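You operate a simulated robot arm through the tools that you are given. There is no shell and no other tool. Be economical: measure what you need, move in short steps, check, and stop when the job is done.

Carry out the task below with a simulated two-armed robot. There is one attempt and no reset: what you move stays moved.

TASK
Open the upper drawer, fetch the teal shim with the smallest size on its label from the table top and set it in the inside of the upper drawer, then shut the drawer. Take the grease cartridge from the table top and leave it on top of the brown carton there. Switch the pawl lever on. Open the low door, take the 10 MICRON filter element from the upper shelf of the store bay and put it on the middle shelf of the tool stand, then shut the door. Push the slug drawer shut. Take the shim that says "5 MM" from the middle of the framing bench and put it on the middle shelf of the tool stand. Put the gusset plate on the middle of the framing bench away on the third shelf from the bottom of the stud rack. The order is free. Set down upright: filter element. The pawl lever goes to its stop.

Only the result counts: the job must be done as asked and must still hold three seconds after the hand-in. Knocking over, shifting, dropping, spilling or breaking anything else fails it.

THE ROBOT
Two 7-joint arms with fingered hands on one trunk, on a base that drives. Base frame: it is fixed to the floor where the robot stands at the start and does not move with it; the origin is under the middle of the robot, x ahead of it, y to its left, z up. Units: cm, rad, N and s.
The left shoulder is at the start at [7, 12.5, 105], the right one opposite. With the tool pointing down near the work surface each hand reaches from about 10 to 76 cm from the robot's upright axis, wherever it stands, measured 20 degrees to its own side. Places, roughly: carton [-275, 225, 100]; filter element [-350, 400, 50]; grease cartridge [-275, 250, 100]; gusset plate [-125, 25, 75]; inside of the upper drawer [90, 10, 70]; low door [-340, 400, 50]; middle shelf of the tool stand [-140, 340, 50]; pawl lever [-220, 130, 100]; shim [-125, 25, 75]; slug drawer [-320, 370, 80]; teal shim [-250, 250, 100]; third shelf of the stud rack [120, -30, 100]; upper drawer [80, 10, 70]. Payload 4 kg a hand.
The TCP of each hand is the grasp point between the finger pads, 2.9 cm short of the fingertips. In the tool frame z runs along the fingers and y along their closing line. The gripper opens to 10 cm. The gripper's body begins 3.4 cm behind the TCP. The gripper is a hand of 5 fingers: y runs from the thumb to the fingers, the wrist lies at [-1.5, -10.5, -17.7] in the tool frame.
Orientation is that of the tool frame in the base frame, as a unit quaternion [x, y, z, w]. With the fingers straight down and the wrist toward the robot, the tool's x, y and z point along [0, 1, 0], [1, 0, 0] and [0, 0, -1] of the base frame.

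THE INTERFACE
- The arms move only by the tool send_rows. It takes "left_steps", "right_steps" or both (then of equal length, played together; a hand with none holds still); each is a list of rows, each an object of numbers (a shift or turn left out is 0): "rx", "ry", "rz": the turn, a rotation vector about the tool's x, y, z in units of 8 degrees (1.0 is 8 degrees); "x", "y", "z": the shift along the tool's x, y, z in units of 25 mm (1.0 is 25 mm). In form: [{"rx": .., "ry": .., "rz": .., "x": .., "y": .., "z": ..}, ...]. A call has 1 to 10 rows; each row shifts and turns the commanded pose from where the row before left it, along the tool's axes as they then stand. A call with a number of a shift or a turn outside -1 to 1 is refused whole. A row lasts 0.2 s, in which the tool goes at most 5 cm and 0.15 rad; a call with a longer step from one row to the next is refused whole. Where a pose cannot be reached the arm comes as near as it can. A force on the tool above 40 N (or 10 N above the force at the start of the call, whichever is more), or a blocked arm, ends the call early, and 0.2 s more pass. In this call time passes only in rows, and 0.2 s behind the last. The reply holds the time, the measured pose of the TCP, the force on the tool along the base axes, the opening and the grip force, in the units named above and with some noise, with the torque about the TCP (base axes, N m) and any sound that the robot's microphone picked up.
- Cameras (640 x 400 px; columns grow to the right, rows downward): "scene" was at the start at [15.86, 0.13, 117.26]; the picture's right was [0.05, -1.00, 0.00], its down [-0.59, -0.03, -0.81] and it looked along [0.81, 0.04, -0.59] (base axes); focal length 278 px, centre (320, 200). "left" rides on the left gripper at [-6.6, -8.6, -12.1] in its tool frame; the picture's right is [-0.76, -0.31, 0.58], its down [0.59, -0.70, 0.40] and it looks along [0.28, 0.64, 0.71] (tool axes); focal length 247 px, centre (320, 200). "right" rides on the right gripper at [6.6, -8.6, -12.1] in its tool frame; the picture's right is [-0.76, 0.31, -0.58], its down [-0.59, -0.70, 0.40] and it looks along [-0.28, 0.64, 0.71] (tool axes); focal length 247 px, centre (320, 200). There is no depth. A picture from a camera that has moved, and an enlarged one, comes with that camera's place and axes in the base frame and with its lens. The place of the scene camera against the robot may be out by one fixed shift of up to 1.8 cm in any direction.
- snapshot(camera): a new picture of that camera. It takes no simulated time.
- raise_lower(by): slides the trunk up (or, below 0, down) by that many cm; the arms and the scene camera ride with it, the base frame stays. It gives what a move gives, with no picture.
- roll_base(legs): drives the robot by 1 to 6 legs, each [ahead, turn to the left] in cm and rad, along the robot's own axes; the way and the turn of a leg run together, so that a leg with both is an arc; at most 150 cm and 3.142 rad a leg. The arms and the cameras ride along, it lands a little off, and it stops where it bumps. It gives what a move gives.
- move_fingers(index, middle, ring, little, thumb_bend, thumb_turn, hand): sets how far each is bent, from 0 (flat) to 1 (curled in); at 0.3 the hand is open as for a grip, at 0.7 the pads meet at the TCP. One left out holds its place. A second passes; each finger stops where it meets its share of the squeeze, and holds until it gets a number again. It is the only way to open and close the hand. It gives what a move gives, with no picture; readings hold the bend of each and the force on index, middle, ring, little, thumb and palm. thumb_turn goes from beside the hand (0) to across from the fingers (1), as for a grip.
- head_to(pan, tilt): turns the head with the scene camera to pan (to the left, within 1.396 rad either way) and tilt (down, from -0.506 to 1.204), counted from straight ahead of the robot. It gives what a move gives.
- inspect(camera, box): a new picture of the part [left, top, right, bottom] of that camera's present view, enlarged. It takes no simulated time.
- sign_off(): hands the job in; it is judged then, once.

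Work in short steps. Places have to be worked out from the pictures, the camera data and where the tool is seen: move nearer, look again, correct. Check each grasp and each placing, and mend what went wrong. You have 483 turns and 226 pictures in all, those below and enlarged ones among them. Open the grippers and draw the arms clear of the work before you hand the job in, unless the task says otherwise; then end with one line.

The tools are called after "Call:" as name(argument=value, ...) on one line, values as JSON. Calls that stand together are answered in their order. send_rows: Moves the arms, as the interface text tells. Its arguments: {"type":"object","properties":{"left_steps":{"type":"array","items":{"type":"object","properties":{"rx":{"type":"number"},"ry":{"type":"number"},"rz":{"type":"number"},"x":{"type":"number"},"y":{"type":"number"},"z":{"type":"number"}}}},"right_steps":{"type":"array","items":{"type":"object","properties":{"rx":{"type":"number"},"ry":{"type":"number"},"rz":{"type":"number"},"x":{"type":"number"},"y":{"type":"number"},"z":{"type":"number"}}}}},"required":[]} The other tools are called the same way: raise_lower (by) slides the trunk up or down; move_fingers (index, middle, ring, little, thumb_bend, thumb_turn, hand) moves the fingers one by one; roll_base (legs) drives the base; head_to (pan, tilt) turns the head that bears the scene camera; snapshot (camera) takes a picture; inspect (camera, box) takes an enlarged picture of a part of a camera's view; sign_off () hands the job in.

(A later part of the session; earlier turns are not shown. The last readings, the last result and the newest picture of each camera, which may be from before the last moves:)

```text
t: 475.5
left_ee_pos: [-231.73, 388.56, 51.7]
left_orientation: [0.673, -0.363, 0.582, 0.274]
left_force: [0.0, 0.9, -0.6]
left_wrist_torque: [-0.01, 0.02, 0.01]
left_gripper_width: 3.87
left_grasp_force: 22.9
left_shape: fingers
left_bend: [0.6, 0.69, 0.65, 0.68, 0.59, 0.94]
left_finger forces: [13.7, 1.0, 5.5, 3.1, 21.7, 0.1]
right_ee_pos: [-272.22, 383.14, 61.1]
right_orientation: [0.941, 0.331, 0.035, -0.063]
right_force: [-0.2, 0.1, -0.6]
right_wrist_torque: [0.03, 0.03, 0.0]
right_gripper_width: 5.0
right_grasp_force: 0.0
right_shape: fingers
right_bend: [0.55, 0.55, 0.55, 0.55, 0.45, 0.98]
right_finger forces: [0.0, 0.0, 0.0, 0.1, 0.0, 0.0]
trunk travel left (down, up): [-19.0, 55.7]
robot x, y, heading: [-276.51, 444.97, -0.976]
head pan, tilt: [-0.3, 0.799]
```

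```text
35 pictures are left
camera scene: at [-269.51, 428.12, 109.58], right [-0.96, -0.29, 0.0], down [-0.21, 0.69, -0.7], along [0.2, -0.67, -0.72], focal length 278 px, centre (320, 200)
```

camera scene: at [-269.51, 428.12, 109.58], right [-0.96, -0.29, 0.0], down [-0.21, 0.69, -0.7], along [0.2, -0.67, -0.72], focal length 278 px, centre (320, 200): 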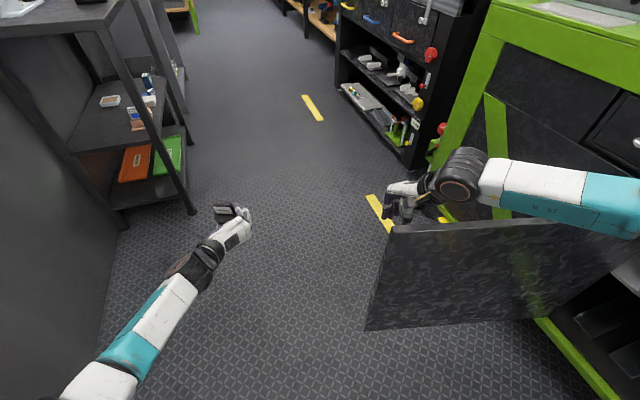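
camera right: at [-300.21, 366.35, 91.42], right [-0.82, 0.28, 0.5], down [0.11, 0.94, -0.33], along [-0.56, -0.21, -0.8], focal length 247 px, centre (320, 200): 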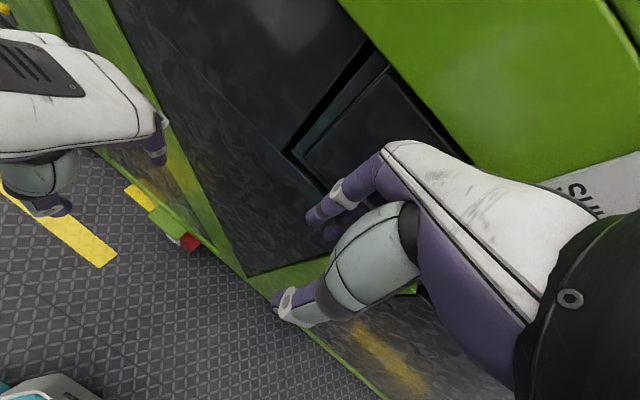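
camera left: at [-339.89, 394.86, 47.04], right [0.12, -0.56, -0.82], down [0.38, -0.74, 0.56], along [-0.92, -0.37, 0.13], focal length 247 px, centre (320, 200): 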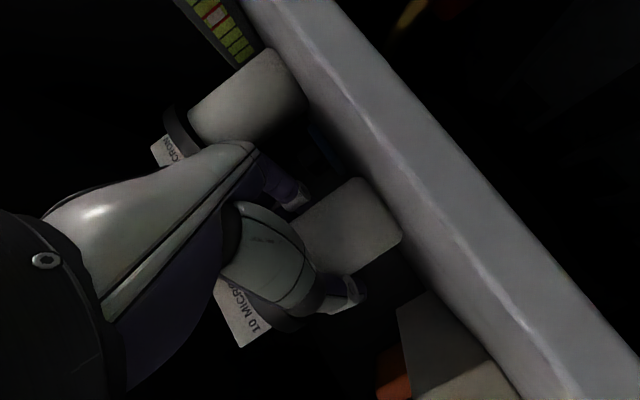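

The right hand is behind the door's outer face. I reverse to drag the door toward closing.

Call:
roll_base(legs=[[-50, 0]])

Call:
snapshot(camera="scene")

```text
t: 478.1
left_ee_pos: [-256.37, 424.78, 51.66]
left_orientation: [0.673, -0.365, 0.582, 0.274]
left_force: [0.4, 0.9, -1.0]
left_wrist_torque: [-0.04, 0.02, 0.0]
left_gripper_width: 3.87
left_grasp_force: 22.6
left_shape: fingers
left_bend: [0.6, 0.69, 0.65, 0.68, 0.59, 0.94]
left_finger forces: [13.6, 1.0, 5.5, 3.0, 21.6, 0.0]
right_ee_pos: [-297.94, 417.6, 61.63]
right_orientation: [0.944, 0.325, 0.021, -0.048]
right_force: [-11.5, -22.5, 1.7]
right_wrist_torque: [0.06, 0.09, 1.05]
right_gripper_width: 4.7
right_grasp_force: 12.7
right_shape: fingers
right_bend: [0.55, 0.55, 0.55, 0.55, 0.47, 1.0]
right_finger forces: [0.1, 0.0, 0.0, 0.0, 25.2, 0.0]
trunk travel left (down, up): [-19.0, 55.7]
robot x, y, heading: [-301.15, 481.34, -0.971]
head pan, tilt: [-0.3, 0.799]
stopped in leg 1: the force on the tool passed its limit at 56 N (the readings are from after the stop); the commanded pose is now the measured one
```

```text
34 pictures are left
camera scene: at [-294.27, 464.24, 109.54], right [-0.96, -0.29, 0.0], down [-0.21, 0.69, -0.7], along [0.2, -0.67, -0.72], focal length 278 px, centre (320, 200)
```

scene: 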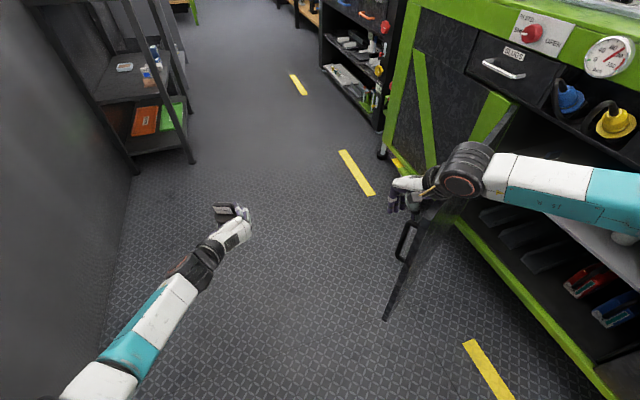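

The door is at about 62°. I follow its arc: shift the hand right while reversing in small amounts.

Call:
send_rows(right_steps=[{"x": -0.7}, {"x": -0.7}, {"x": -0.7}, {"x": -0.7}])

Call:
roll_base(legs=[[-8, 0]])

Call:
send_rows(right_steps=[{"x": -0.7}, {"x": -0.7}, {"x": -0.7}, {"x": -0.7}])

Call:
roll_base(legs=[[-8, 0]])

Call:
snapshot(camera="scene")

```text
t: 479.1
left_ee_pos: [-256.27, 424.85, 51.71]
left_orientation: [0.673, -0.363, 0.583, 0.275]
left_force: [-0.4, -0.1, -1.1]
left_wrist_torque: [-0.01, 0.0, -0.04]
left_gripper_width: 3.85
left_grasp_force: 23.0
left_shape: fingers
left_bend: [0.6, 0.69, 0.65, 0.68, 0.59, 0.94]
left_finger forces: [13.6, 1.0, 5.5, 3.1, 21.6, 0.0]
right_ee_pos: [-303.08, 414.06, 60.68]
right_orientation: [0.943, 0.327, 0.025, -0.053]
right_force: [-0.2, 0.5, 0.1]
right_wrist_torque: [0.01, 0.01, -0.02]
right_gripper_width: 5.05
right_grasp_force: 0.2
right_shape: fingers
right_bend: [0.55, 0.55, 0.55, 0.55, 0.45, 0.98]
right_finger forces: [0.1, 0.0, 0.0, 0.0, 0.1, 0.0]
trunk travel left (down, up): [-19.0, 55.7]
robot x, y, heading: [-301.74, 481.09, -0.971]
head pan, tilt: [-0.3, 0.799]
```

```text
t: 480.1
left_ee_pos: [-260.9, 431.43, 51.87]
left_orientation: [0.673, -0.364, 0.583, 0.275]
left_force: [0.3, -0.7, -2.1]
left_wrist_torque: [-0.02, 0.02, 0.0]
left_gripper_width: 3.87
left_grasp_force: 22.1
left_shape: fingers
left_bend: [0.6, 0.69, 0.65, 0.68, 0.59, 0.94]
left_finger forces: [13.7, 0.9, 5.5, 3.1, 21.6, 0.0]
right_ee_pos: [-307.56, 420.69, 60.79]
right_orientation: [0.943, 0.327, 0.025, -0.052]
right_force: [-0.2, -0.1, 0.1]
right_wrist_torque: [0.02, 0.0, -0.01]
right_gripper_width: 5.0
right_grasp_force: 0.0
right_shape: fingers
right_bend: [0.55, 0.55, 0.55, 0.55, 0.45, 0.98]
right_finger forces: [0.0, 0.0, 0.1, 0.1, 0.0, 0.0]
trunk travel left (down, up): [-19.0, 55.7]
robot x, y, heading: [-305.6, 487.96, -0.974]
head pan, tilt: [-0.3, 0.799]
```

```text
t: 481.1
left_ee_pos: [-260.77, 431.34, 51.82]
left_orientation: [0.672, -0.365, 0.583, 0.275]
left_force: [-0.2, -0.3, -1.5]
left_wrist_torque: [-0.02, 0.03, 0.01]
left_gripper_width: 3.87
left_grasp_force: 22.8
left_shape: fingers
left_bend: [0.6, 0.69, 0.65, 0.68, 0.59, 0.94]
left_finger forces: [13.7, 1.0, 5.5, 3.1, 21.6, 0.1]
right_ee_pos: [-313.12, 416.39, 60.34]
right_orientation: [0.943, 0.327, 0.025, -0.05]
right_force: [3.0, -0.3, 3.8]
right_wrist_torque: [0.15, 0.71, -0.08]
right_gripper_width: 5.02
right_grasp_force: 0.0
right_shape: fingers
right_bend: [0.55, 0.55, 0.55, 0.55, 0.45, 0.98]
right_finger forces: [0.0, 0.0, 0.1, 0.0, 0.0, 0.1]
trunk travel left (down, up): [-19.0, 55.7]
robot x, y, heading: [-305.79, 488.1, -0.975]
head pan, tilt: [-0.3, 0.799]
```

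```text
t: 482.2
left_ee_pos: [-265.41, 438.19, 51.76]
left_orientation: [0.673, -0.364, 0.582, 0.275]
left_force: [0.4, -0.3, -1.0]
left_wrist_torque: [-0.02, 0.04, 0.01]
left_gripper_width: 3.84
left_grasp_force: 22.3
left_shape: fingers
left_bend: [0.6, 0.69, 0.65, 0.68, 0.59, 0.94]
left_finger forces: [13.7, 1.0, 5.5, 3.1, 21.5, 0.0]
right_ee_pos: [-317.67, 423.13, 60.28]
right_orientation: [0.943, 0.327, 0.026, -0.052]
right_force: [0.6, -0.1, 0.5]
right_wrist_torque: [0.0, 0.01, -0.01]
right_gripper_width: 5.01
right_grasp_force: 0.1
right_shape: fingers
right_bend: [0.55, 0.55, 0.55, 0.55, 0.45, 0.98]
right_finger forces: [0.0, 0.1, 0.0, 0.1, 0.0, 0.1]
trunk travel left (down, up): [-19.0, 55.7]
robot x, y, heading: [-309.93, 494.74, -0.979]
head pan, tilt: [-0.3, 0.799]
```

```text
33 pictures are left
camera scene: at [-303.3, 477.79, 109.58], right [-0.96, -0.29, 0.0], down [-0.21, 0.69, -0.7], along [0.2, -0.67, -0.72], focal length 278 px, centre (320, 200)
```

scene: 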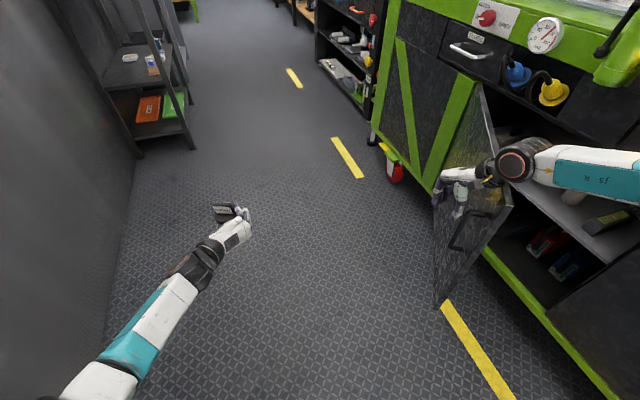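

The door is down to about 45° and its outer face is toward me. I turn the base right to sweep it further closed with the same hand.

Call:
roll_base(legs=[[0, -0.28]])

Call:
snapshot(camera="scene")

```text
t: 483.6
left_ee_pos: [-282.83, 427.74, 51.8]
left_orientation: [0.616, -0.453, 0.539, 0.354]
left_force: [-0.1, -0.4, -0.8]
left_wrist_torque: [0.01, 0.0, 0.01]
left_gripper_width: 3.83
left_grasp_force: 22.4
left_shape: fingers
left_bend: [0.6, 0.69, 0.65, 0.69, 0.59, 0.94]
left_finger forces: [13.6, 1.1, 5.6, 3.3, 21.6, 0.0]
right_ee_pos: [-337.28, 427.84, 60.27]
right_orientation: [0.98, 0.191, 0.033, -0.046]
right_force: [2.5, -12.2, -0.7]
right_wrist_torque: [0.08, 0.01, 0.54]
right_gripper_width: 5.01
right_grasp_force: 6.1
right_shape: fingers
right_bend: [0.55, 0.55, 0.51, 0.51, 0.45, 0.98]
right_finger forces: [0.0, 0.0, 3.0, 9.8, 0.0, 0.0]
trunk travel left (down, up): [-19.0, 55.7]
robot x, y, heading: [-310.24, 494.9, -1.252]
head pan, tilt: [-0.3, 0.799]
```

```text
32 pictures are left
camera scene: at [-308.23, 476.03, 109.56], right [-1.0, -0.01, 0.0], down [-0.01, 0.72, -0.7], along [0.01, -0.7, -0.72], focal length 278 px, centre (320, 200)
```

scene: 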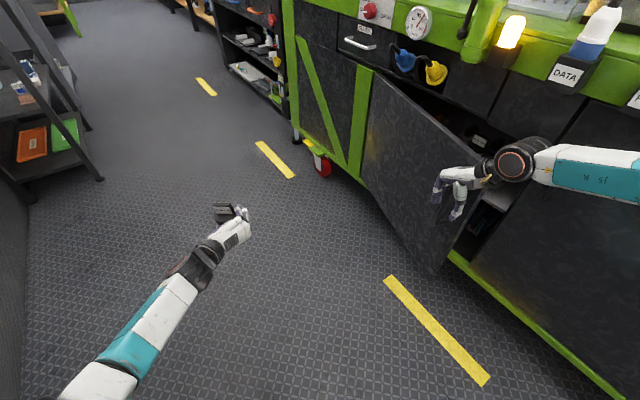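

Door is near 28°. I keep sweeping right a bit more, then push with the arm sideways.

Call:
roll_base(legs=[[6, -0.2]])

Call:
send_rows(right_steps=[{"x": -0.8}, {"x": -0.8}, {"x": -0.8}, {"x": -0.8}, {"x": -0.8}])

Call:
snapshot(camera="scene")

```text
t: 484.4
left_ee_pos: [-285.46, 424.75, 51.56]
left_orientation: [0.605, -0.47, 0.529, 0.366]
left_force: [-1.2, -0.2, -2.0]
left_wrist_torque: [0.0, -0.01, -0.03]
left_gripper_width: 3.85
left_grasp_force: 22.6
left_shape: fingers
left_bend: [0.6, 0.69, 0.65, 0.69, 0.59, 0.94]
left_finger forces: [13.5, 1.2, 5.5, 3.2, 21.4, 0.0]
right_ee_pos: [-339.06, 426.71, 60.74]
right_orientation: [0.984, 0.171, 0.04, -0.036]
right_force: [0.9, -2.2, 2.0]
right_wrist_torque: [0.02, 0.06, 0.1]
right_gripper_width: 5.02
right_grasp_force: 0.8
right_shape: fingers
right_bend: [0.55, 0.55, 0.55, 0.54, 0.45, 0.98]
right_finger forces: [0.0, 0.0, 0.1, 1.5, 0.0, 0.0]
trunk travel left (down, up): [-19.0, 55.7]
robot x, y, heading: [-309.43, 492.88, -1.316]
head pan, tilt: [-0.3, 0.799]
stopped in leg 1: the force on the tool passed its limit at 48 N (the readings are from after the stop); the commanded pose is now the measured one
```

```text
t: 485.6
left_ee_pos: [-285.59, 424.58, 51.64]
left_orientation: [0.603, -0.471, 0.529, 0.366]
left_force: [0.5, 0.0, -0.9]
left_wrist_torque: [-0.01, -0.01, -0.01]
left_gripper_width: 3.87
left_grasp_force: 22.1
left_shape: fingers
left_bend: [0.6, 0.69, 0.65, 0.69, 0.59, 0.94]
left_finger forces: [13.5, 1.1, 5.7, 3.2, 21.6, 0.0]
right_ee_pos: [-339.39, 426.84, 60.77]
right_orientation: [0.984, 0.169, 0.038, -0.037]
right_force: [1.4, -5.6, 0.0]
right_wrist_torque: [-0.02, 0.03, 0.2]
right_gripper_width: 5.02
right_grasp_force: 3.1
right_shape: fingers
right_bend: [0.55, 0.55, 0.55, 0.52, 0.45, 0.98]
right_finger forces: [0.1, 0.0, 0.3, 5.1, 0.0, 0.0]
right hand out of reach, approached as far as the arm can: row 1, 2, 3, 4, 5
trunk travel left (down, up): [-19.0, 55.7]
robot x, y, heading: [-309.78, 492.82, -1.316]
head pan, tilt: [-0.3, 0.799]
```

```text
31 pictures are left
camera scene: at [-308.75, 473.82, 109.57], right [-1.0, 0.05, 0.0], down [0.03, 0.72, -0.7], along [-0.03, -0.7, -0.72], focal length 278 px, centre (320, 200)
```

scene: 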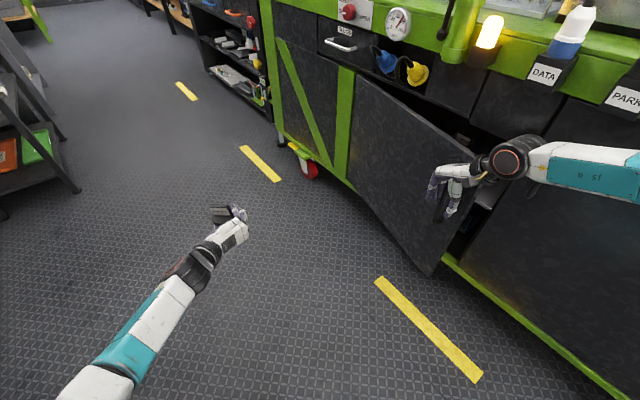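

The door is nearly closed and no longer blocks the corridor; I'll finish it after the filter. I free the right hand, turn down-corridor and drive to the tool stand.

Call:
send_rows(right_steps=[{"x": 0.9}, {"x": 0.9}, {"x": 0.9}, {"x": 0.9}, {"x": 0.9}, {"x": 0.9}, {"x": 0.9}, {"y": -0.6}, {"y": -0.6}, {"y": -0.6}])

Call:
roll_base(legs=[[0, 0.252], [140, 0]])

Call:
roll_base(legs=[[123, 0]])

```text
t: 487.8
left_ee_pos: [-285.75, 424.7, 51.61]
left_orientation: [0.603, -0.471, 0.53, 0.366]
left_force: [0.4, -0.4, -1.5]
left_wrist_torque: [-0.01, 0.03, -0.02]
left_gripper_width: 3.83
left_grasp_force: 22.3
left_shape: fingers
left_bend: [0.6, 0.69, 0.65, 0.69, 0.59, 0.94]
left_finger forces: [13.5, 1.1, 5.6, 3.2, 21.4, 0.0]
right_ee_pos: [-326.13, 436.46, 62.65]
right_orientation: [0.984, 0.17, 0.038, -0.038]
right_force: [0.1, -0.5, 0.2]
right_wrist_torque: [0.0, 0.02, -0.01]
right_gripper_width: 5.03
right_grasp_force: 0.1
right_shape: fingers
right_bend: [0.55, 0.55, 0.55, 0.54, 0.45, 0.98]
right_finger forces: [0.0, 0.0, 0.1, 0.0, 0.0, 0.0]
trunk travel left (down, up): [-19.0, 55.7]
robot x, y, heading: [-309.5, 492.59, -1.314]
head pan, tilt: [-0.3, 0.799]
```

```text
t: 495.6
left_ee_pos: [-200.05, 314.38, 51.72]
left_orientation: [0.662, -0.384, 0.575, 0.29]
left_force: [-0.3, 0.4, -1.6]
left_wrist_torque: [0.01, 0.01, -0.02]
left_gripper_width: 3.84
left_grasp_force: 22.6
left_shape: fingers
left_bend: [0.6, 0.69, 0.65, 0.69, 0.59, 0.94]
left_finger forces: [13.5, 1.0, 5.6, 3.2, 21.4, 0.0]
right_ee_pos: [-242.14, 314.61, 62.78]
right_orientation: [0.952, 0.303, 0.033, -0.041]
right_force: [0.3, 0.4, 0.1]
right_wrist_torque: [-0.03, -0.02, 0.04]
right_gripper_width: 5.07
right_grasp_force: 0.0
right_shape: fingers
right_bend: [0.55, 0.55, 0.55, 0.54, 0.45, 0.98]
right_finger forces: [0.0, 0.1, 0.1, 0.0, 0.0, 0.0]
trunk travel left (down, up): [-19.0, 55.7]
robot x, y, heading: [-241.5, 373.1, -1.045]
head pan, tilt: [-0.3, 0.799]
```

```text
t: 502.0
left_ee_pos: [-135.51, 205.03, 51.5]
left_orientation: [0.662, -0.383, 0.575, 0.29]
left_force: [-0.6, 0.3, -0.8]
left_wrist_torque: [-0.01, 0.02, 0.01]
left_gripper_width: 3.87
left_grasp_force: 22.0
left_shape: fingers
left_bend: [0.6, 0.69, 0.65, 0.69, 0.59, 0.94]
left_finger forces: [13.5, 1.1, 5.6, 3.2, 21.5, 0.1]
right_ee_pos: [-177.58, 204.86, 62.75]
right_orientation: [0.951, 0.304, 0.031, -0.04]
right_force: [-0.5, -0.7, -0.2]
right_wrist_torque: [-0.03, -0.01, 0.01]
right_gripper_width: 5.03
right_grasp_force: 0.0
right_shape: fingers
right_bend: [0.55, 0.55, 0.55, 0.54, 0.45, 0.98]
right_finger forces: [0.1, 0.0, 0.1, 0.1, 0.0, 0.0]
trunk travel left (down, up): [-19.0, 55.7]
robot x, y, heading: [-176.91, 263.87, -1.039]
head pan, tilt: [-0.3, 0.799]
```

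I'm at u≈318. Before rotating in this narrow spot I retract the left hand with the filter by about 15 cm, then turn right all the way round to face the stand obliquely.

Call:
send_rows(left_steps=[{"z": -0.9}, {"z": -0.9}, {"z": -0.9}, {"z": -0.9}, {"z": -0.9}, {"z": -0.9}])

Call:
roll_base(legs=[[0, -2.0], [0, -2.1]])

Call:
head_to(pan=-0.1, tilt=0.6)

Call:
snapshot(camera="scene")

```text
t: 503.4
left_ee_pos: [-142.64, 216.16, 53.78]
left_orientation: [0.663, -0.382, 0.575, 0.289]
left_force: [0.2, 0.3, -0.8]
left_wrist_torque: [-0.02, 0.01, 0.06]
left_gripper_width: 3.85
left_grasp_force: 22.5
left_shape: fingers
left_bend: [0.6, 0.69, 0.65, 0.69, 0.59, 0.94]
left_finger forces: [13.5, 1.1, 5.6, 3.1, 21.3, 0.1]
right_ee_pos: [-177.48, 205.0, 62.77]
right_orientation: [0.951, 0.304, 0.033, -0.041]
right_force: [0.2, 0.6, 0.8]
right_wrist_torque: [-0.01, 0.02, 0.03]
right_gripper_width: 5.04
right_grasp_force: 0.1
right_shape: fingers
right_bend: [0.55, 0.55, 0.55, 0.54, 0.45, 0.98]
right_finger forces: [0.0, 0.0, 0.1, 0.0, 0.0, 0.0]
trunk travel left (down, up): [-19.0, 55.7]
robot x, y, heading: [-177.21, 263.88, -1.04]
head pan, tilt: [-0.3, 0.799]
```

```text
t: 511.4
left_ee_pos: [-221.44, 303.96, 53.62]
left_orientation: [0.311, 0.7, 0.233, -0.599]
left_force: [-0.4, 0.5, -1.7]
left_wrist_torque: [0.02, -0.02, -0.03]
left_gripper_width: 3.86
left_grasp_force: 21.7
left_shape: fingers
left_bend: [0.6, 0.69, 0.65, 0.69, 0.6, 0.94]
left_finger forces: [13.3, 1.1, 5.6, 3.1, 20.9, 0.0]
right_ee_pos: [-191.63, 320.41, 62.88]
right_orientation: [-0.407, 0.911, -0.047, -0.043]
right_force: [0.9, -0.2, -0.4]
right_wrist_torque: [0.02, 0.01, 0.05]
right_gripper_width: 5.02
right_grasp_force: 0.0
right_shape: fingers
right_bend: [0.55, 0.55, 0.55, 0.55, 0.45, 0.98]
right_finger forces: [0.0, 0.0, 0.1, 0.0, 0.0, 0.0]
trunk travel left (down, up): [-19.0, 55.7]
robot x, y, heading: [-178.08, 264.41, 2.338]
head pan, tilt: [-0.3, 0.799]
stopped in leg 2: the robot was blocked; the commanded pose is now the measured one
```

```text
t: 512.1
left_ee_pos: [-221.58, 303.9, 53.47]
left_orientation: [0.312, 0.701, 0.234, -0.597]
left_force: [0.1, 0.2, -1.8]
left_wrist_torque: [0.01, -0.01, -0.03]
left_gripper_width: 3.88
left_grasp_force: 22.0
left_shape: fingers
left_bend: [0.6, 0.69, 0.65, 0.69, 0.6, 0.94]
left_finger forces: [13.3, 1.1, 5.6, 3.0, 20.8, 0.0]
right_ee_pos: [-191.36, 320.53, 62.68]
right_orientation: [-0.406, 0.912, -0.049, -0.041]
right_force: [0.3, -0.1, 0.4]
right_wrist_torque: [-0.02, 0.03, -0.03]
right_gripper_width: 5.02
right_grasp_force: 0.1
right_shape: fingers
right_bend: [0.55, 0.55, 0.55, 0.55, 0.45, 0.98]
right_finger forces: [0.0, 0.0, 0.0, 0.1, 0.0, 0.0]
trunk travel left (down, up): [-19.0, 55.7]
robot x, y, heading: [-178.04, 264.4, 2.335]
head pan, tilt: [-0.099, 0.6]
```

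```text
30 pictures are left
camera scene: at [-193.33, 278.08, 111.22], right [0.79, 0.61, 0.01], down [0.36, -0.44, -0.82], along [-0.5, 0.65, -0.57], focal length 278 px, centre (320, 200)
```

scene: 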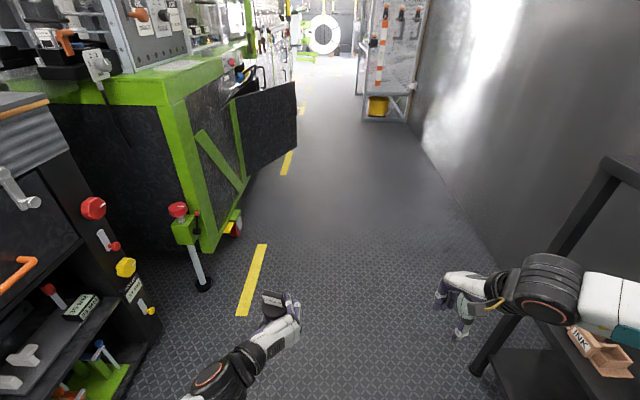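

The right elbow met the stand's post. I turn back a little, raise the right hand well above the stand's top, then finish the turn.

Call:
roll_base(legs=[[0, 0.3]])

Call:
send_rows(right_steps=[{"z": -1}, {"z": -1}, {"z": -1}, {"z": -1}, {"z": -1}, {"z": -1}, {"z": -1}, {"z": -1}, {"z": -1}, {"z": -1}])

Call:
send_rows(right_steps=[{"z": -1, "x": 0.5}, {"z": -1, "x": 0.5}, {"z": -1, "x": 0.5}, {"z": -1, "x": 0.5}, {"z": -1, "x": 0.5}, {"z": -1, "x": 0.5}, {"z": -1, "x": 0.5}, {"z": -1, "x": 0.5}])

Call:
snapshot(camera="scene")

```text
t: 513.6
left_ee_pos: [-231.12, 289.29, 53.73]
left_orientation: [0.206, 0.738, 0.134, -0.628]
left_force: [-0.6, 0.2, -1.5]
left_wrist_torque: [-0.01, -0.03, 0.02]
left_gripper_width: 3.84
left_grasp_force: 21.8
left_shape: fingers
left_bend: [0.6, 0.69, 0.65, 0.69, 0.6, 0.94]
left_finger forces: [13.3, 1.0, 5.6, 2.9, 20.7, 0.0]
right_ee_pos: [-207.34, 314.28, 62.42]
right_orientation: [-0.541, 0.838, -0.056, -0.039]
right_force: [0.6, 0.3, -0.6]
right_wrist_torque: [0.01, 0.0, 0.04]
right_gripper_width: 5.04
right_grasp_force: 0.1
right_shape: fingers
right_bend: [0.55, 0.55, 0.55, 0.55, 0.45, 0.98]
right_finger forces: [0.0, 0.1, 0.1, 0.1, 0.1, 0.1]
trunk travel left (down, up): [-19.0, 55.7]
robot x, y, heading: [-177.91, 264.21, 2.64]
head pan, tilt: [-0.099, 0.6]
```

```text
t: 515.8
left_ee_pos: [-231.06, 289.18, 53.76]
left_orientation: [0.205, 0.738, 0.135, -0.628]
left_force: [-0.2, 0.4, -1.2]
left_wrist_torque: [0.02, -0.02, 0.04]
left_gripper_width: 3.85
left_grasp_force: 21.8
left_shape: fingers
left_bend: [0.6, 0.69, 0.65, 0.69, 0.6, 0.94]
left_finger forces: [13.3, 1.1, 5.4, 3.0, 20.8, 0.0]
right_ee_pos: [-207.34, 317.52, 87.26]
right_orientation: [-0.542, 0.838, -0.056, -0.038]
right_force: [0.2, 0.3, -0.5]
right_wrist_torque: [0.0, 0.0, 0.03]
right_gripper_width: 5.03
right_grasp_force: 0.2
right_shape: fingers
right_bend: [0.55, 0.55, 0.55, 0.55, 0.45, 0.98]
right_finger forces: [0.0, 0.1, 0.0, 0.1, 0.0, 0.0]
trunk travel left (down, up): [-19.0, 55.7]
robot x, y, heading: [-178.15, 264.17, 2.641]
head pan, tilt: [-0.099, 0.6]
```

```text
t: 517.6
left_ee_pos: [-231.06, 289.19, 53.81]
left_orientation: [0.206, 0.738, 0.135, -0.629]
left_force: [0.0, -0.9, -1.8]
left_wrist_torque: [-0.02, -0.04, 0.0]
left_gripper_width: 3.87
left_grasp_force: 22.0
left_shape: fingers
left_bend: [0.6, 0.69, 0.65, 0.69, 0.6, 0.94]
left_finger forces: [13.3, 1.1, 5.5, 3.0, 20.8, 0.0]
right_ee_pos: [-211.25, 311.41, 108.31]
right_orientation: [-0.542, 0.838, -0.056, -0.039]
right_force: [-0.3, 0.2, 0.1]
right_wrist_torque: [0.02, 0.01, 0.0]
right_gripper_width: 5.04
right_grasp_force: 0.0
right_shape: fingers
right_bend: [0.55, 0.55, 0.55, 0.55, 0.45, 0.98]
right_finger forces: [0.1, 0.0, 0.0, 0.0, 0.0, 0.1]
trunk travel left (down, up): [-19.0, 55.7]
robot x, y, heading: [-178.21, 264.68, 2.642]
head pan, tilt: [-0.099, 0.6]
```

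```text
29 pictures are left
camera scene: at [-196.05, 274.11, 111.27], right [0.56, 0.83, 0.0], down [0.47, -0.32, -0.82], along [-0.68, 0.47, -0.57], focal length 278 px, centre (320, 200)
```

scene: 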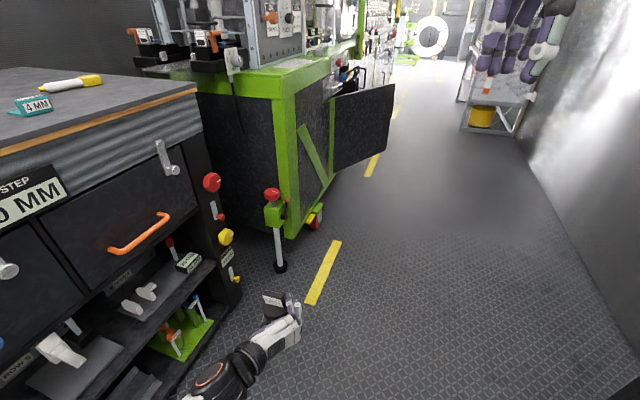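

Right arm is up and clear. I finish turning to face the stand obliquely.

Call:
roll_base(legs=[[0, -1.52]])

Call:
head_to(pan=0.0, tilt=0.7)

Call:
snapshot(camera="scene")

```text
t: 521.7
left_ee_pos: [-157.24, 319.15, 53.44]
left_orientation: [0.651, 0.403, 0.526, -0.37]
left_force: [1.6, -0.8, -1.8]
left_wrist_torque: [-0.03, 0.01, -0.01]
left_gripper_width: 3.84
left_grasp_force: 21.4
left_shape: fingers
left_bend: [0.6, 0.69, 0.65, 0.69, 0.6, 0.94]
left_finger forces: [13.4, 1.1, 5.5, 3.0, 20.6, 0.0]
right_ee_pos: [-133.59, 301.42, 108.29]
right_orientation: [0.172, 0.983, -0.016, -0.065]
right_force: [0.1, 1.5, 0.5]
right_wrist_torque: [0.0, 0.0, 0.01]
right_gripper_width: 5.02
right_grasp_force: 0.1
right_shape: fingers
right_bend: [0.55, 0.55, 0.55, 0.55, 0.45, 0.98]
right_finger forces: [0.1, 0.1, 0.0, 0.0, 0.1, 0.0]
trunk travel left (down, up): [-19.0, 55.7]
robot x, y, heading: [-177.61, 264.31, 1.15]
head pan, tilt: [-0.099, 0.6]
```

```text
t: 522.4
left_ee_pos: [-157.16, 319.29, 53.59]
left_orientation: [0.651, 0.403, 0.526, -0.371]
left_force: [0.3, -0.4, -0.6]
left_wrist_torque: [0.0, -0.03, -0.01]
left_gripper_width: 3.84
left_grasp_force: 21.8
left_shape: fingers
left_bend: [0.6, 0.69, 0.65, 0.69, 0.6, 0.94]
left_finger forces: [13.3, 1.0, 5.5, 3.0, 20.6, 0.1]
right_ee_pos: [-133.58, 301.41, 108.2]
right_orientation: [0.171, 0.983, -0.015, -0.066]
right_force: [0.1, -1.6, -0.5]
right_wrist_torque: [0.02, 0.02, 0.0]
right_gripper_width: 5.02
right_grasp_force: 0.1
right_shape: fingers
right_bend: [0.55, 0.55, 0.55, 0.55, 0.45, 0.98]
right_finger forces: [0.1, 0.0, 0.1, 0.0, 0.0, 0.0]
trunk travel left (down, up): [-19.0, 55.7]
robot x, y, heading: [-177.68, 264.74, 1.147]
head pan, tilt: [0.0, 0.7]
```

```text
28 pictures are left
camera scene: at [-171.5, 281.52, 110.4], right [0.91, -0.41, 0.0], down [-0.26, -0.59, -0.76], along [0.31, 0.7, -0.64], focal length 278 px, centre (320, 200)
```

scene: 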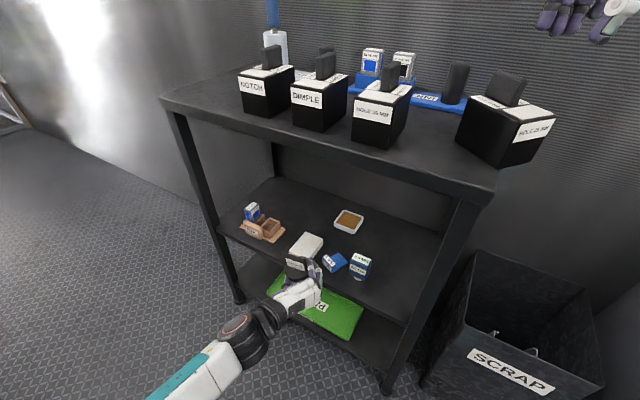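

The approach line at 32° ends at a free spot behind the white block, about u 371, v 75. I raise 6 cm to clear the white block, extend the arm 14 cm and drive in 10 cm, then check.

Call:
raise_lower(by=6)

Call:
send_rows(left_steps=[{"z": 0.9, "x": 0.15}, {"z": 0.9, "x": 0.15}, {"z": 0.9, "x": 0.15}, {"z": 0.9, "x": 0.15}, {"z": 0.9, "x": 0.15}, {"z": 0.9, "x": 0.15}])

Call:
snapshot(camera="scene")

```text
t: 523.4
left_ee_pos: [-157.37, 319.17, 59.72]
left_orientation: [0.652, 0.403, 0.525, -0.371]
left_force: [0.5, 0.2, -0.6]
left_wrist_torque: [0.0, -0.04, 0.0]
left_gripper_width: 3.86
left_grasp_force: 21.7
left_shape: fingers
left_bend: [0.6, 0.69, 0.65, 0.69, 0.6, 0.94]
left_finger forces: [13.3, 1.0, 5.5, 3.0, 20.5, 0.0]
right_ee_pos: [-133.48, 301.4, 114.11]
right_orientation: [0.171, 0.983, -0.016, -0.066]
right_force: [0.4, -0.2, 0.0]
right_wrist_torque: [-0.02, 0.01, 0.02]
right_gripper_width: 5.04
right_grasp_force: 0.0
right_shape: fingers
right_bend: [0.55, 0.55, 0.55, 0.55, 0.45, 0.98]
right_finger forces: [0.0, 0.0, 0.0, 0.1, 0.0, 0.1]
trunk travel left (down, up): [-25.0, 49.7]
robot x, y, heading: [-178.01, 264.17, 1.147]
head pan, tilt: [0.0, 0.7]
```

```text
t: 524.8
left_ee_pos: [-151.62, 331.83, 59.83]
left_orientation: [0.652, 0.403, 0.525, -0.37]
left_force: [-0.3, 0.1, -1.4]
left_wrist_torque: [0.01, 0.01, -0.02]
left_gripper_width: 3.87
left_grasp_force: 22.0
left_shape: fingers
left_bend: [0.6, 0.69, 0.65, 0.69, 0.6, 0.94]
left_finger forces: [13.4, 0.9, 5.4, 2.8, 20.6, 0.0]
right_ee_pos: [-133.63, 301.32, 114.23]
right_orientation: [0.171, 0.983, -0.015, -0.066]
right_force: [-0.1, -0.7, -0.5]
right_wrist_torque: [-0.02, 0.01, 0.0]
right_gripper_width: 5.04
right_grasp_force: 0.1
right_shape: fingers
right_bend: [0.55, 0.55, 0.55, 0.55, 0.45, 0.98]
right_finger forces: [0.1, 0.0, 0.1, 0.0, 0.0, 0.1]
trunk travel left (down, up): [-25.0, 49.7]
robot x, y, heading: [-178.31, 264.47, 1.152]
head pan, tilt: [0.0, 0.7]
```

```text
27 pictures are left
camera scene: at [-172.37, 279.56, 116.62], right [0.91, -0.41, 0.0], down [-0.26, -0.59, -0.76], along [0.31, 0.7, -0.64], focal length 278 px, centre (320, 200)
```

scene: 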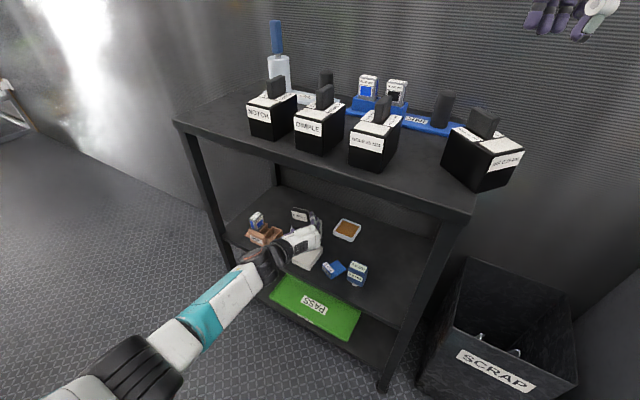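

The wrist would come down over the ink holder there, so I'll go deeper instead: a spot behind the front row at about u 367, v 86. I shift the hand right 8 cm and extend 7 cm, keeping it high.

Call:
send_rows(left_steps=[{"y": 0.85}, {"y": 0.85}, {"y": 0.85}, {"y": 0.8}, {"z": 0.7, "x": 0.12}, {"z": 0.7, "x": 0.12}, {"z": 0.7, "x": 0.12}, {"z": 0.7, "x": 0.12}])

Call:
roll_base(legs=[[12, 0]])

Call:
snapshot(camera="scene")

```text
t: 526.6
left_ee_pos: [-142.94, 330.96, 60.03]
left_orientation: [0.652, 0.403, 0.524, -0.37]
left_force: [-0.1, 0.3, -2.7]
left_wrist_torque: [0.0, -0.01, 0.01]
left_gripper_width: 3.86
left_grasp_force: 21.2
left_shape: fingers
left_bend: [0.6, 0.69, 0.65, 0.69, 0.6, 0.94]
left_finger forces: [13.2, 1.1, 5.5, 3.0, 20.5, 0.0]
left hand out of reach, approached as far as the arm can: row 6, 7, 8
right_ee_pos: [-133.72, 301.33, 114.18]
right_orientation: [0.171, 0.983, -0.014, -0.066]
right_force: [-0.2, 1.0, -0.9]
right_wrist_torque: [0.02, 0.03, 0.02]
right_gripper_width: 5.02
right_grasp_force: 0.1
right_shape: fingers
right_bend: [0.55, 0.55, 0.55, 0.55, 0.45, 0.98]
right_finger forces: [0.1, 0.1, 0.0, 0.0, 0.1, 0.1]
trunk travel left (down, up): [-25.0, 49.7]
robot x, y, heading: [-177.95, 264.36, 1.146]
head pan, tilt: [0.0, 0.7]
```

```text
t: 527.8
left_ee_pos: [-138.11, 341.75, 59.93]
left_orientation: [0.652, 0.403, 0.526, -0.369]
left_force: [0.3, 0.1, -1.1]
left_wrist_torque: [-0.02, 0.0, 0.0]
left_gripper_width: 3.87
left_grasp_force: 21.7
left_shape: fingers
left_bend: [0.6, 0.69, 0.65, 0.69, 0.6, 0.94]
left_finger forces: [13.2, 1.0, 5.4, 2.9, 20.4, 0.1]
right_ee_pos: [-128.66, 312.19, 114.18]
right_orientation: [0.171, 0.983, -0.016, -0.067]
right_force: [1.3, 0.0, 0.0]
right_wrist_torque: [-0.03, 0.01, 0.0]
right_gripper_width: 5.01
right_grasp_force: 0.1
right_shape: fingers
right_bend: [0.55, 0.55, 0.55, 0.55, 0.45, 0.98]
right_finger forces: [0.0, 0.1, 0.0, 0.1, 0.1, 0.0]
trunk travel left (down, up): [-25.0, 49.7]
robot x, y, heading: [-173.02, 275.03, 1.15]
head pan, tilt: [0.0, 0.7]
```

```text
26 pictures are left
camera scene: at [-167.51, 290.34, 116.61], right [0.91, -0.41, 0.0], down [-0.27, -0.59, -0.76], along [0.31, 0.7, -0.65], focal length 278 px, centre (320, 200)
```

scene: 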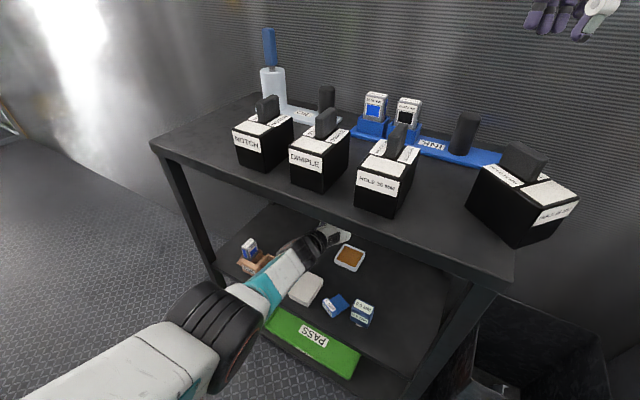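

TCP is at u 361, v 76 and nothing touched. I drive 10.5 cm further, then lower onto the shelf.

Call:
roll_base(legs=[[10.5, 0]])

Call:
raise_lower(by=-6)

Call:
snapshot(camera="left")

Call:
snapshot(camera="scene")

```text
t: 529.1
left_ee_pos: [-134.32, 350.7, 58.97]
left_orientation: [0.657, 0.405, 0.518, -0.369]
left_force: [-6.4, -3.3, 0.2]
left_wrist_torque: [0.08, -0.22, 0.08]
left_gripper_width: 3.89
left_grasp_force: 27.4
left_shape: fingers
left_bend: [0.62, 0.69, 0.69, 0.7, 0.59, 0.93]
left_finger forces: [13.1, 0.7, 16.1, 3.1, 22.0, 0.0]
right_ee_pos: [-124.57, 321.47, 114.29]
right_orientation: [0.172, 0.983, -0.016, -0.066]
right_force: [-0.8, 0.7, 0.2]
right_wrist_torque: [-0.02, 0.01, 0.01]
right_gripper_width: 5.03
right_grasp_force: 0.1
right_shape: fingers
right_bend: [0.55, 0.55, 0.55, 0.55, 0.45, 0.98]
right_finger forces: [0.0, 0.1, 0.0, 0.0, 0.0, 0.0]
trunk travel left (down, up): [-25.0, 49.7]
robot x, y, heading: [-168.99, 284.63, 1.155]
head pan, tilt: [0.0, 0.7]
stopped in leg 1: the force on the tool passed its limit at 44 N (the readings are from after the stop); the commanded pose is now the measured one
```

```text
t: 530.1
left_ee_pos: [-134.37, 350.74, 52.95]
left_orientation: [0.657, 0.405, 0.518, -0.369]
left_force: [-8.0, -6.0, -4.7]
left_wrist_torque: [0.01, -0.07, 0.02]
left_gripper_width: 3.89
left_grasp_force: 28.3
left_shape: fingers
left_bend: [0.61, 0.69, 0.66, 0.7, 0.59, 0.93]
left_finger forces: [14.2, 0.8, 16.7, 2.9, 22.2, 0.1]
right_ee_pos: [-124.58, 321.42, 108.4]
right_orientation: [0.172, 0.983, -0.015, -0.066]
right_force: [0.0, 0.2, 1.1]
right_wrist_torque: [0.03, -0.01, -0.01]
right_gripper_width: 5.01
right_grasp_force: 0.1
right_shape: fingers
right_bend: [0.55, 0.55, 0.55, 0.55, 0.45, 0.98]
right_finger forces: [0.1, 0.1, 0.1, 0.1, 0.0, 0.1]
trunk travel left (down, up): [-19.0, 55.7]
robot x, y, heading: [-168.91, 284.82, 1.146]
head pan, tilt: [0.0, 0.7]
```

```text
25 pictures are left
camera left: at [-147.76, 342.21, 49.34], right [-0.16, 0.53, -0.83], down [-0.41, 0.73, 0.55], along [0.9, 0.43, 0.1], focal length 247 px, centre (320, 200)
```

left: 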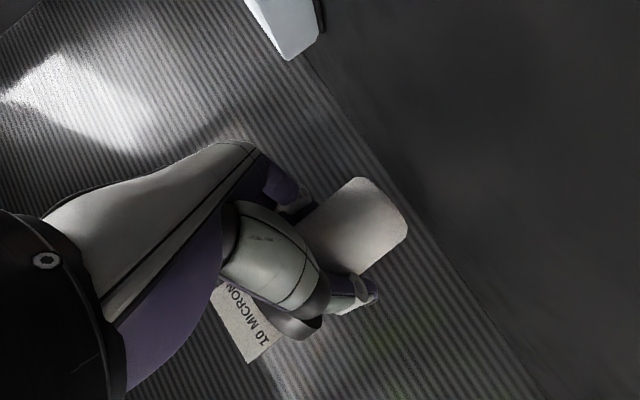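

```text
24 pictures are left
camera scene: at [-162.44, 301.67, 110.4], right [0.91, -0.41, 0.0], down [-0.26, -0.59, -0.76], along [0.31, 0.7, -0.64], focal length 278 px, centre (320, 200)
```

scene: 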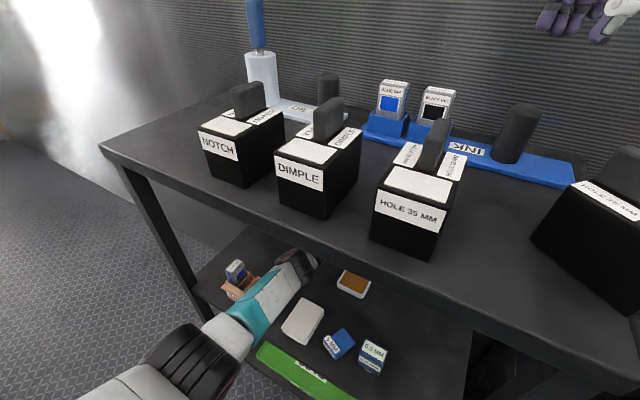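

The filter touched the wall behind the stand. I back off 3 cm and lower to the shelf in small steps.

Call:
roll_base(legs=[[-3, 0]])

Call:
raise_lower(by=-1.0)

Call:
raise_lower(by=-0.6)

Call:
snapshot(camera="left")

```text
t: 531.0
left_ee_pos: [-135.45, 347.99, 53.17]
left_orientation: [0.655, 0.404, 0.521, -0.369]
left_force: [-0.2, -0.2, -1.8]
left_wrist_torque: [-0.03, -0.03, 0.0]
left_gripper_width: 3.88
left_grasp_force: 21.4
left_shape: fingers
left_bend: [0.61, 0.69, 0.66, 0.7, 0.59, 0.94]
left_finger forces: [13.3, 1.2, 5.8, 2.4, 20.4, 0.0]
right_ee_pos: [-125.84, 318.74, 108.16]
right_orientation: [0.172, 0.983, -0.015, -0.067]
right_force: [0.2, -0.1, 0.2]
right_wrist_torque: [0.0, -0.05, 0.07]
right_gripper_width: 5.05
right_grasp_force: 0.1
right_shape: fingers
right_bend: [0.55, 0.55, 0.55, 0.55, 0.45, 0.98]
right_finger forces: [0.1, 0.0, 0.0, 0.0, 0.0, 0.0]
trunk travel left (down, up): [-19.0, 55.7]
robot x, y, heading: [-170.17, 282.06, 1.148]
head pan, tilt: [0.0, 0.7]
```

```text
t: 531.5
left_ee_pos: [-135.48, 347.95, 52.05]
left_orientation: [0.655, 0.404, 0.521, -0.369]
left_force: [-0.3, 0.3, -1.8]
left_wrist_torque: [0.01, -0.02, -0.01]
left_gripper_width: 3.86
left_grasp_force: 21.4
left_shape: fingers
left_bend: [0.61, 0.69, 0.66, 0.7, 0.59, 0.94]
left_finger forces: [13.1, 1.4, 5.8, 2.5, 20.3, 0.0]
right_ee_pos: [-125.94, 318.67, 107.17]
right_orientation: [0.172, 0.983, -0.015, -0.066]
right_force: [1.1, 0.6, 0.5]
right_wrist_torque: [0.01, -0.02, 0.01]
right_gripper_width: 5.05
right_grasp_force: 0.2
right_shape: fingers
right_bend: [0.55, 0.55, 0.55, 0.55, 0.45, 0.98]
right_finger forces: [0.0, 0.0, 0.1, 0.0, 0.0, 0.0]
trunk travel left (down, up): [-18.0, 56.7]
robot x, y, heading: [-170.03, 281.5, 1.15]
head pan, tilt: [0.0, 0.7]
```

```text
t: 532.1
left_ee_pos: [-135.57, 347.88, 51.52]
left_orientation: [0.656, 0.404, 0.52, -0.369]
left_force: [0.2, -0.7, -1.7]
left_wrist_torque: [0.0, 0.0, 0.03]
left_gripper_width: 3.88
left_grasp_force: 22.1
left_shape: fingers
left_bend: [0.61, 0.69, 0.66, 0.69, 0.59, 0.94]
left_finger forces: [13.2, 1.3, 5.9, 2.4, 20.7, 0.0]
right_ee_pos: [-125.84, 318.57, 106.65]
right_orientation: [0.171, 0.983, -0.015, -0.067]
right_force: [-0.1, -0.4, -0.6]
right_wrist_torque: [0.01, 0.0, -0.03]
right_gripper_width: 5.05
right_grasp_force: 0.0
right_shape: fingers
right_bend: [0.55, 0.55, 0.55, 0.55, 0.45, 0.98]
right_finger forces: [0.0, 0.0, 0.0, 0.0, 0.0, 0.1]
trunk travel left (down, up): [-17.4, 57.3]
robot x, y, heading: [-170.03, 281.67, 1.148]
head pan, tilt: [0.0, 0.7]
```

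```text
23 pictures are left
camera left: at [-148.93, 339.49, 47.86], right [-0.16, 0.53, -0.83], down [-0.41, 0.73, 0.55], along [0.9, 0.43, 0.1], focal length 247 px, centre (320, 200)
```

left: 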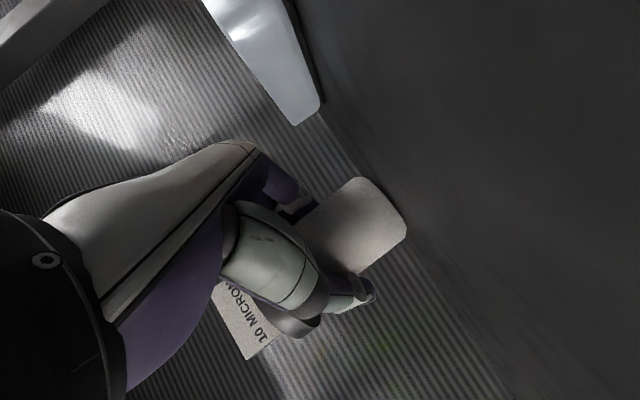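

Still no contact; I keep lowering in small steps.

Call:
raise_lower(by=-0.6)

Call:
raise_lower(by=-0.5)

Call:
raise_lower(by=-0.5)

```text
t: 532.6
left_ee_pos: [-135.43, 347.89, 51.25]
left_orientation: [0.655, 0.403, 0.522, -0.369]
left_force: [1.7, -2.2, 9.4]
left_wrist_torque: [0.02, 0.11, -0.01]
left_gripper_width: 3.82
left_grasp_force: 23.8
left_shape: fingers
left_bend: [0.61, 0.68, 0.65, 0.68, 0.59, 0.95]
left_finger forces: [13.7, 1.8, 6.4, 4.1, 21.5, 0.0]
right_ee_pos: [-125.84, 318.65, 106.03]
right_orientation: [0.171, 0.983, -0.015, -0.066]
right_force: [0.5, -0.3, 0.6]
right_wrist_torque: [0.01, 0.0, 0.0]
right_gripper_width: 4.99
right_grasp_force: 0.0
right_shape: fingers
right_bend: [0.55, 0.55, 0.55, 0.55, 0.45, 0.98]
right_finger forces: [0.0, 0.0, 0.0, 0.0, 0.0, 0.0]
trunk travel left (down, up): [-16.8, 57.9]
robot x, y, heading: [-170.46, 282.24, 1.15]
head pan, tilt: [0.0, 0.7]
```

```text
t: 533.2
left_ee_pos: [-135.18, 347.95, 50.98]
left_orientation: [0.653, 0.401, 0.525, -0.37]
left_force: [6.4, -1.4, 26.9]
left_wrist_torque: [-0.98, 1.82, 0.36]
left_gripper_width: 3.86
left_grasp_force: 24.7
left_shape: fingers
left_bend: [0.61, 0.68, 0.65, 0.67, 0.59, 0.97]
left_finger forces: [12.6, 2.0, 7.0, 5.4, 22.5, 0.1]
right_ee_pos: [-125.78, 318.44, 105.64]
right_orientation: [0.172, 0.983, -0.015, -0.066]
right_force: [0.0, -0.4, 0.8]
right_wrist_torque: [0.01, 0.0, 0.02]
right_gripper_width: 5.03
right_grasp_force: 0.0
right_shape: fingers
right_bend: [0.55, 0.55, 0.55, 0.55, 0.45, 0.98]
right_finger forces: [0.0, 0.0, 0.0, 0.0, 0.0, 0.0]
trunk travel left (down, up): [-16.3, 58.4]
robot x, y, heading: [-170.14, 282.07, 1.147]
head pan, tilt: [0.0, 0.7]
```

```text
t: 533.5
left_ee_pos: [-135.11, 348.09, 51.05]
left_orientation: [0.652, 0.401, 0.526, -0.369]
left_force: [-0.1, -0.8, 12.7]
left_wrist_torque: [-0.41, 1.1, -0.12]
left_gripper_width: 3.84
left_grasp_force: 23.3
left_shape: fingers
left_bend: [0.61, 0.68, 0.65, 0.67, 0.59, 0.96]
left_finger forces: [11.9, 1.5, 6.5, 4.7, 22.6, 0.0]
right_ee_pos: [-125.88, 318.83, 105.39]
right_orientation: [0.171, 0.983, -0.016, -0.066]
right_force: [0.0, -0.5, 0.2]
right_wrist_torque: [0.0, 0.01, -0.02]
right_gripper_width: 5.0
right_grasp_force: 0.0
right_shape: fingers
right_bend: [0.55, 0.55, 0.55, 0.55, 0.45, 0.98]
right_finger forces: [0.1, 0.0, 0.0, 0.1, 0.0, 0.0]
trunk travel left (down, up): [-16.2, 58.5]
robot x, y, heading: [-170.19, 281.46, 1.142]
head pan, tilt: [0.0, 0.7]
stopped: the force on the tool passed its limit at 47 N (the readings are from after the stop); the commanded pose is now the measured one
```

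Contact is firm. I ease up 0.3 cm and release evenly.

Call:
raise_lower(by=0.4)

Call:
move_fingers(hand="left", index=0.57, middle=0.57, ring=0.57, little=0.57, thumb_bend=0.53)

Call:
move_fingers(hand="left", index=0.43, middle=0.43, ring=0.43, little=0.43, thumb_bend=0.38)

Call:
snapshot(camera="left")

```text
t: 534.0
left_ee_pos: [-135.12, 348.08, 51.45]
left_orientation: [0.653, 0.403, 0.524, -0.369]
left_force: [0.5, 1.5, 5.8]
left_wrist_torque: [0.1, 0.09, -0.01]
left_gripper_width: 3.84
left_grasp_force: 22.9
left_shape: fingers
left_bend: [0.61, 0.68, 0.65, 0.68, 0.59, 0.95]
left_finger forces: [12.9, 1.5, 5.8, 4.7, 21.1, 0.0]
right_ee_pos: [-125.73, 318.73, 105.92]
right_orientation: [0.171, 0.983, -0.015, -0.067]
right_force: [-0.8, 0.5, 0.6]
right_wrist_torque: [0.03, -0.01, -0.01]
right_gripper_width: 5.01
right_grasp_force: 0.1
right_shape: fingers
right_bend: [0.55, 0.55, 0.55, 0.55, 0.45, 0.98]
right_finger forces: [0.0, 0.1, 0.1, 0.1, 0.0, 0.1]
trunk travel left (down, up): [-16.6, 58.1]
robot x, y, heading: [-170.17, 281.56, 1.148]
head pan, tilt: [0.0, 0.7]
```

```text
t: 535.0
left_ee_pos: [-135.29, 348.01, 51.12]
left_orientation: [0.654, 0.402, 0.524, -0.369]
left_force: [-0.3, -0.3, -1.7]
left_wrist_torque: [-0.02, -0.01, 0.04]
left_gripper_width: 4.2
left_grasp_force: 1.3
left_shape: fingers
left_bend: [0.55, 0.56, 0.55, 0.56, 0.52, 0.97]
left_finger forces: [0.9, 0.0, 0.7, 0.0, 1.6, 0.0]
right_ee_pos: [-125.79, 318.64, 105.84]
right_orientation: [0.173, 0.983, -0.015, -0.067]
right_force: [0.3, -0.8, 0.5]
right_wrist_torque: [0.0, 0.0, -0.02]
right_gripper_width: 5.02
right_grasp_force: 0.1
right_shape: fingers
right_bend: [0.55, 0.55, 0.55, 0.55, 0.45, 0.98]
right_finger forces: [0.1, 0.0, 0.0, 0.0, 0.1, 0.0]
trunk travel left (down, up): [-16.6, 58.1]
robot x, y, heading: [-170.34, 281.63, 1.146]
head pan, tilt: [0.0, 0.7]
```

```text
t: 536.0
left_ee_pos: [-135.25, 348.17, 51.2]
left_orientation: [0.653, 0.403, 0.524, -0.368]
left_force: [-0.3, -0.1, -1.6]
left_wrist_torque: [0.0, -0.03, 0.02]
left_gripper_width: 7.33
left_grasp_force: 0.0
left_shape: fingers
left_bend: [0.43, 0.43, 0.43, 0.43, 0.38, 0.97]
left_finger forces: [0.0, 0.1, 0.1, 0.0, 0.1, 0.1]
right_ee_pos: [-125.77, 318.77, 105.74]
right_orientation: [0.172, 0.983, -0.016, -0.067]
right_force: [-0.2, 0.3, -0.5]
right_wrist_torque: [-0.02, -0.01, 0.01]
right_gripper_width: 5.04
right_grasp_force: 0.1
right_shape: fingers
right_bend: [0.55, 0.55, 0.55, 0.55, 0.45, 0.98]
right_finger forces: [0.0, 0.0, 0.0, 0.0, 0.0, 0.0]
trunk travel left (down, up): [-16.6, 58.1]
robot x, y, heading: [-170.05, 281.91, 1.152]
head pan, tilt: [0.0, 0.7]
```

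```text
22 pictures are left
camera left: at [-148.63, 339.66, 47.42], right [-0.15, 0.54, -0.83], down [-0.41, 0.73, 0.55], along [0.9, 0.43, 0.11], focal length 247 px, centre (320, 200)
```

left: 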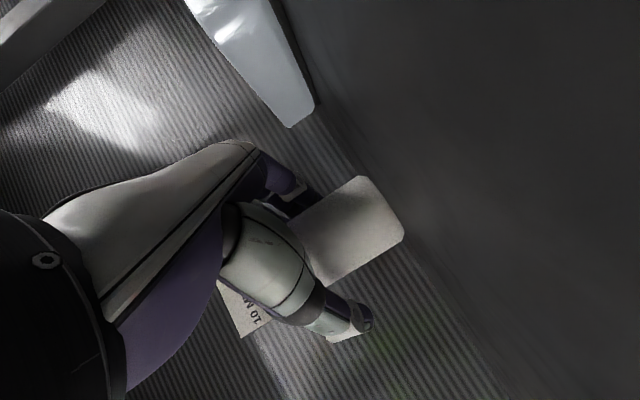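

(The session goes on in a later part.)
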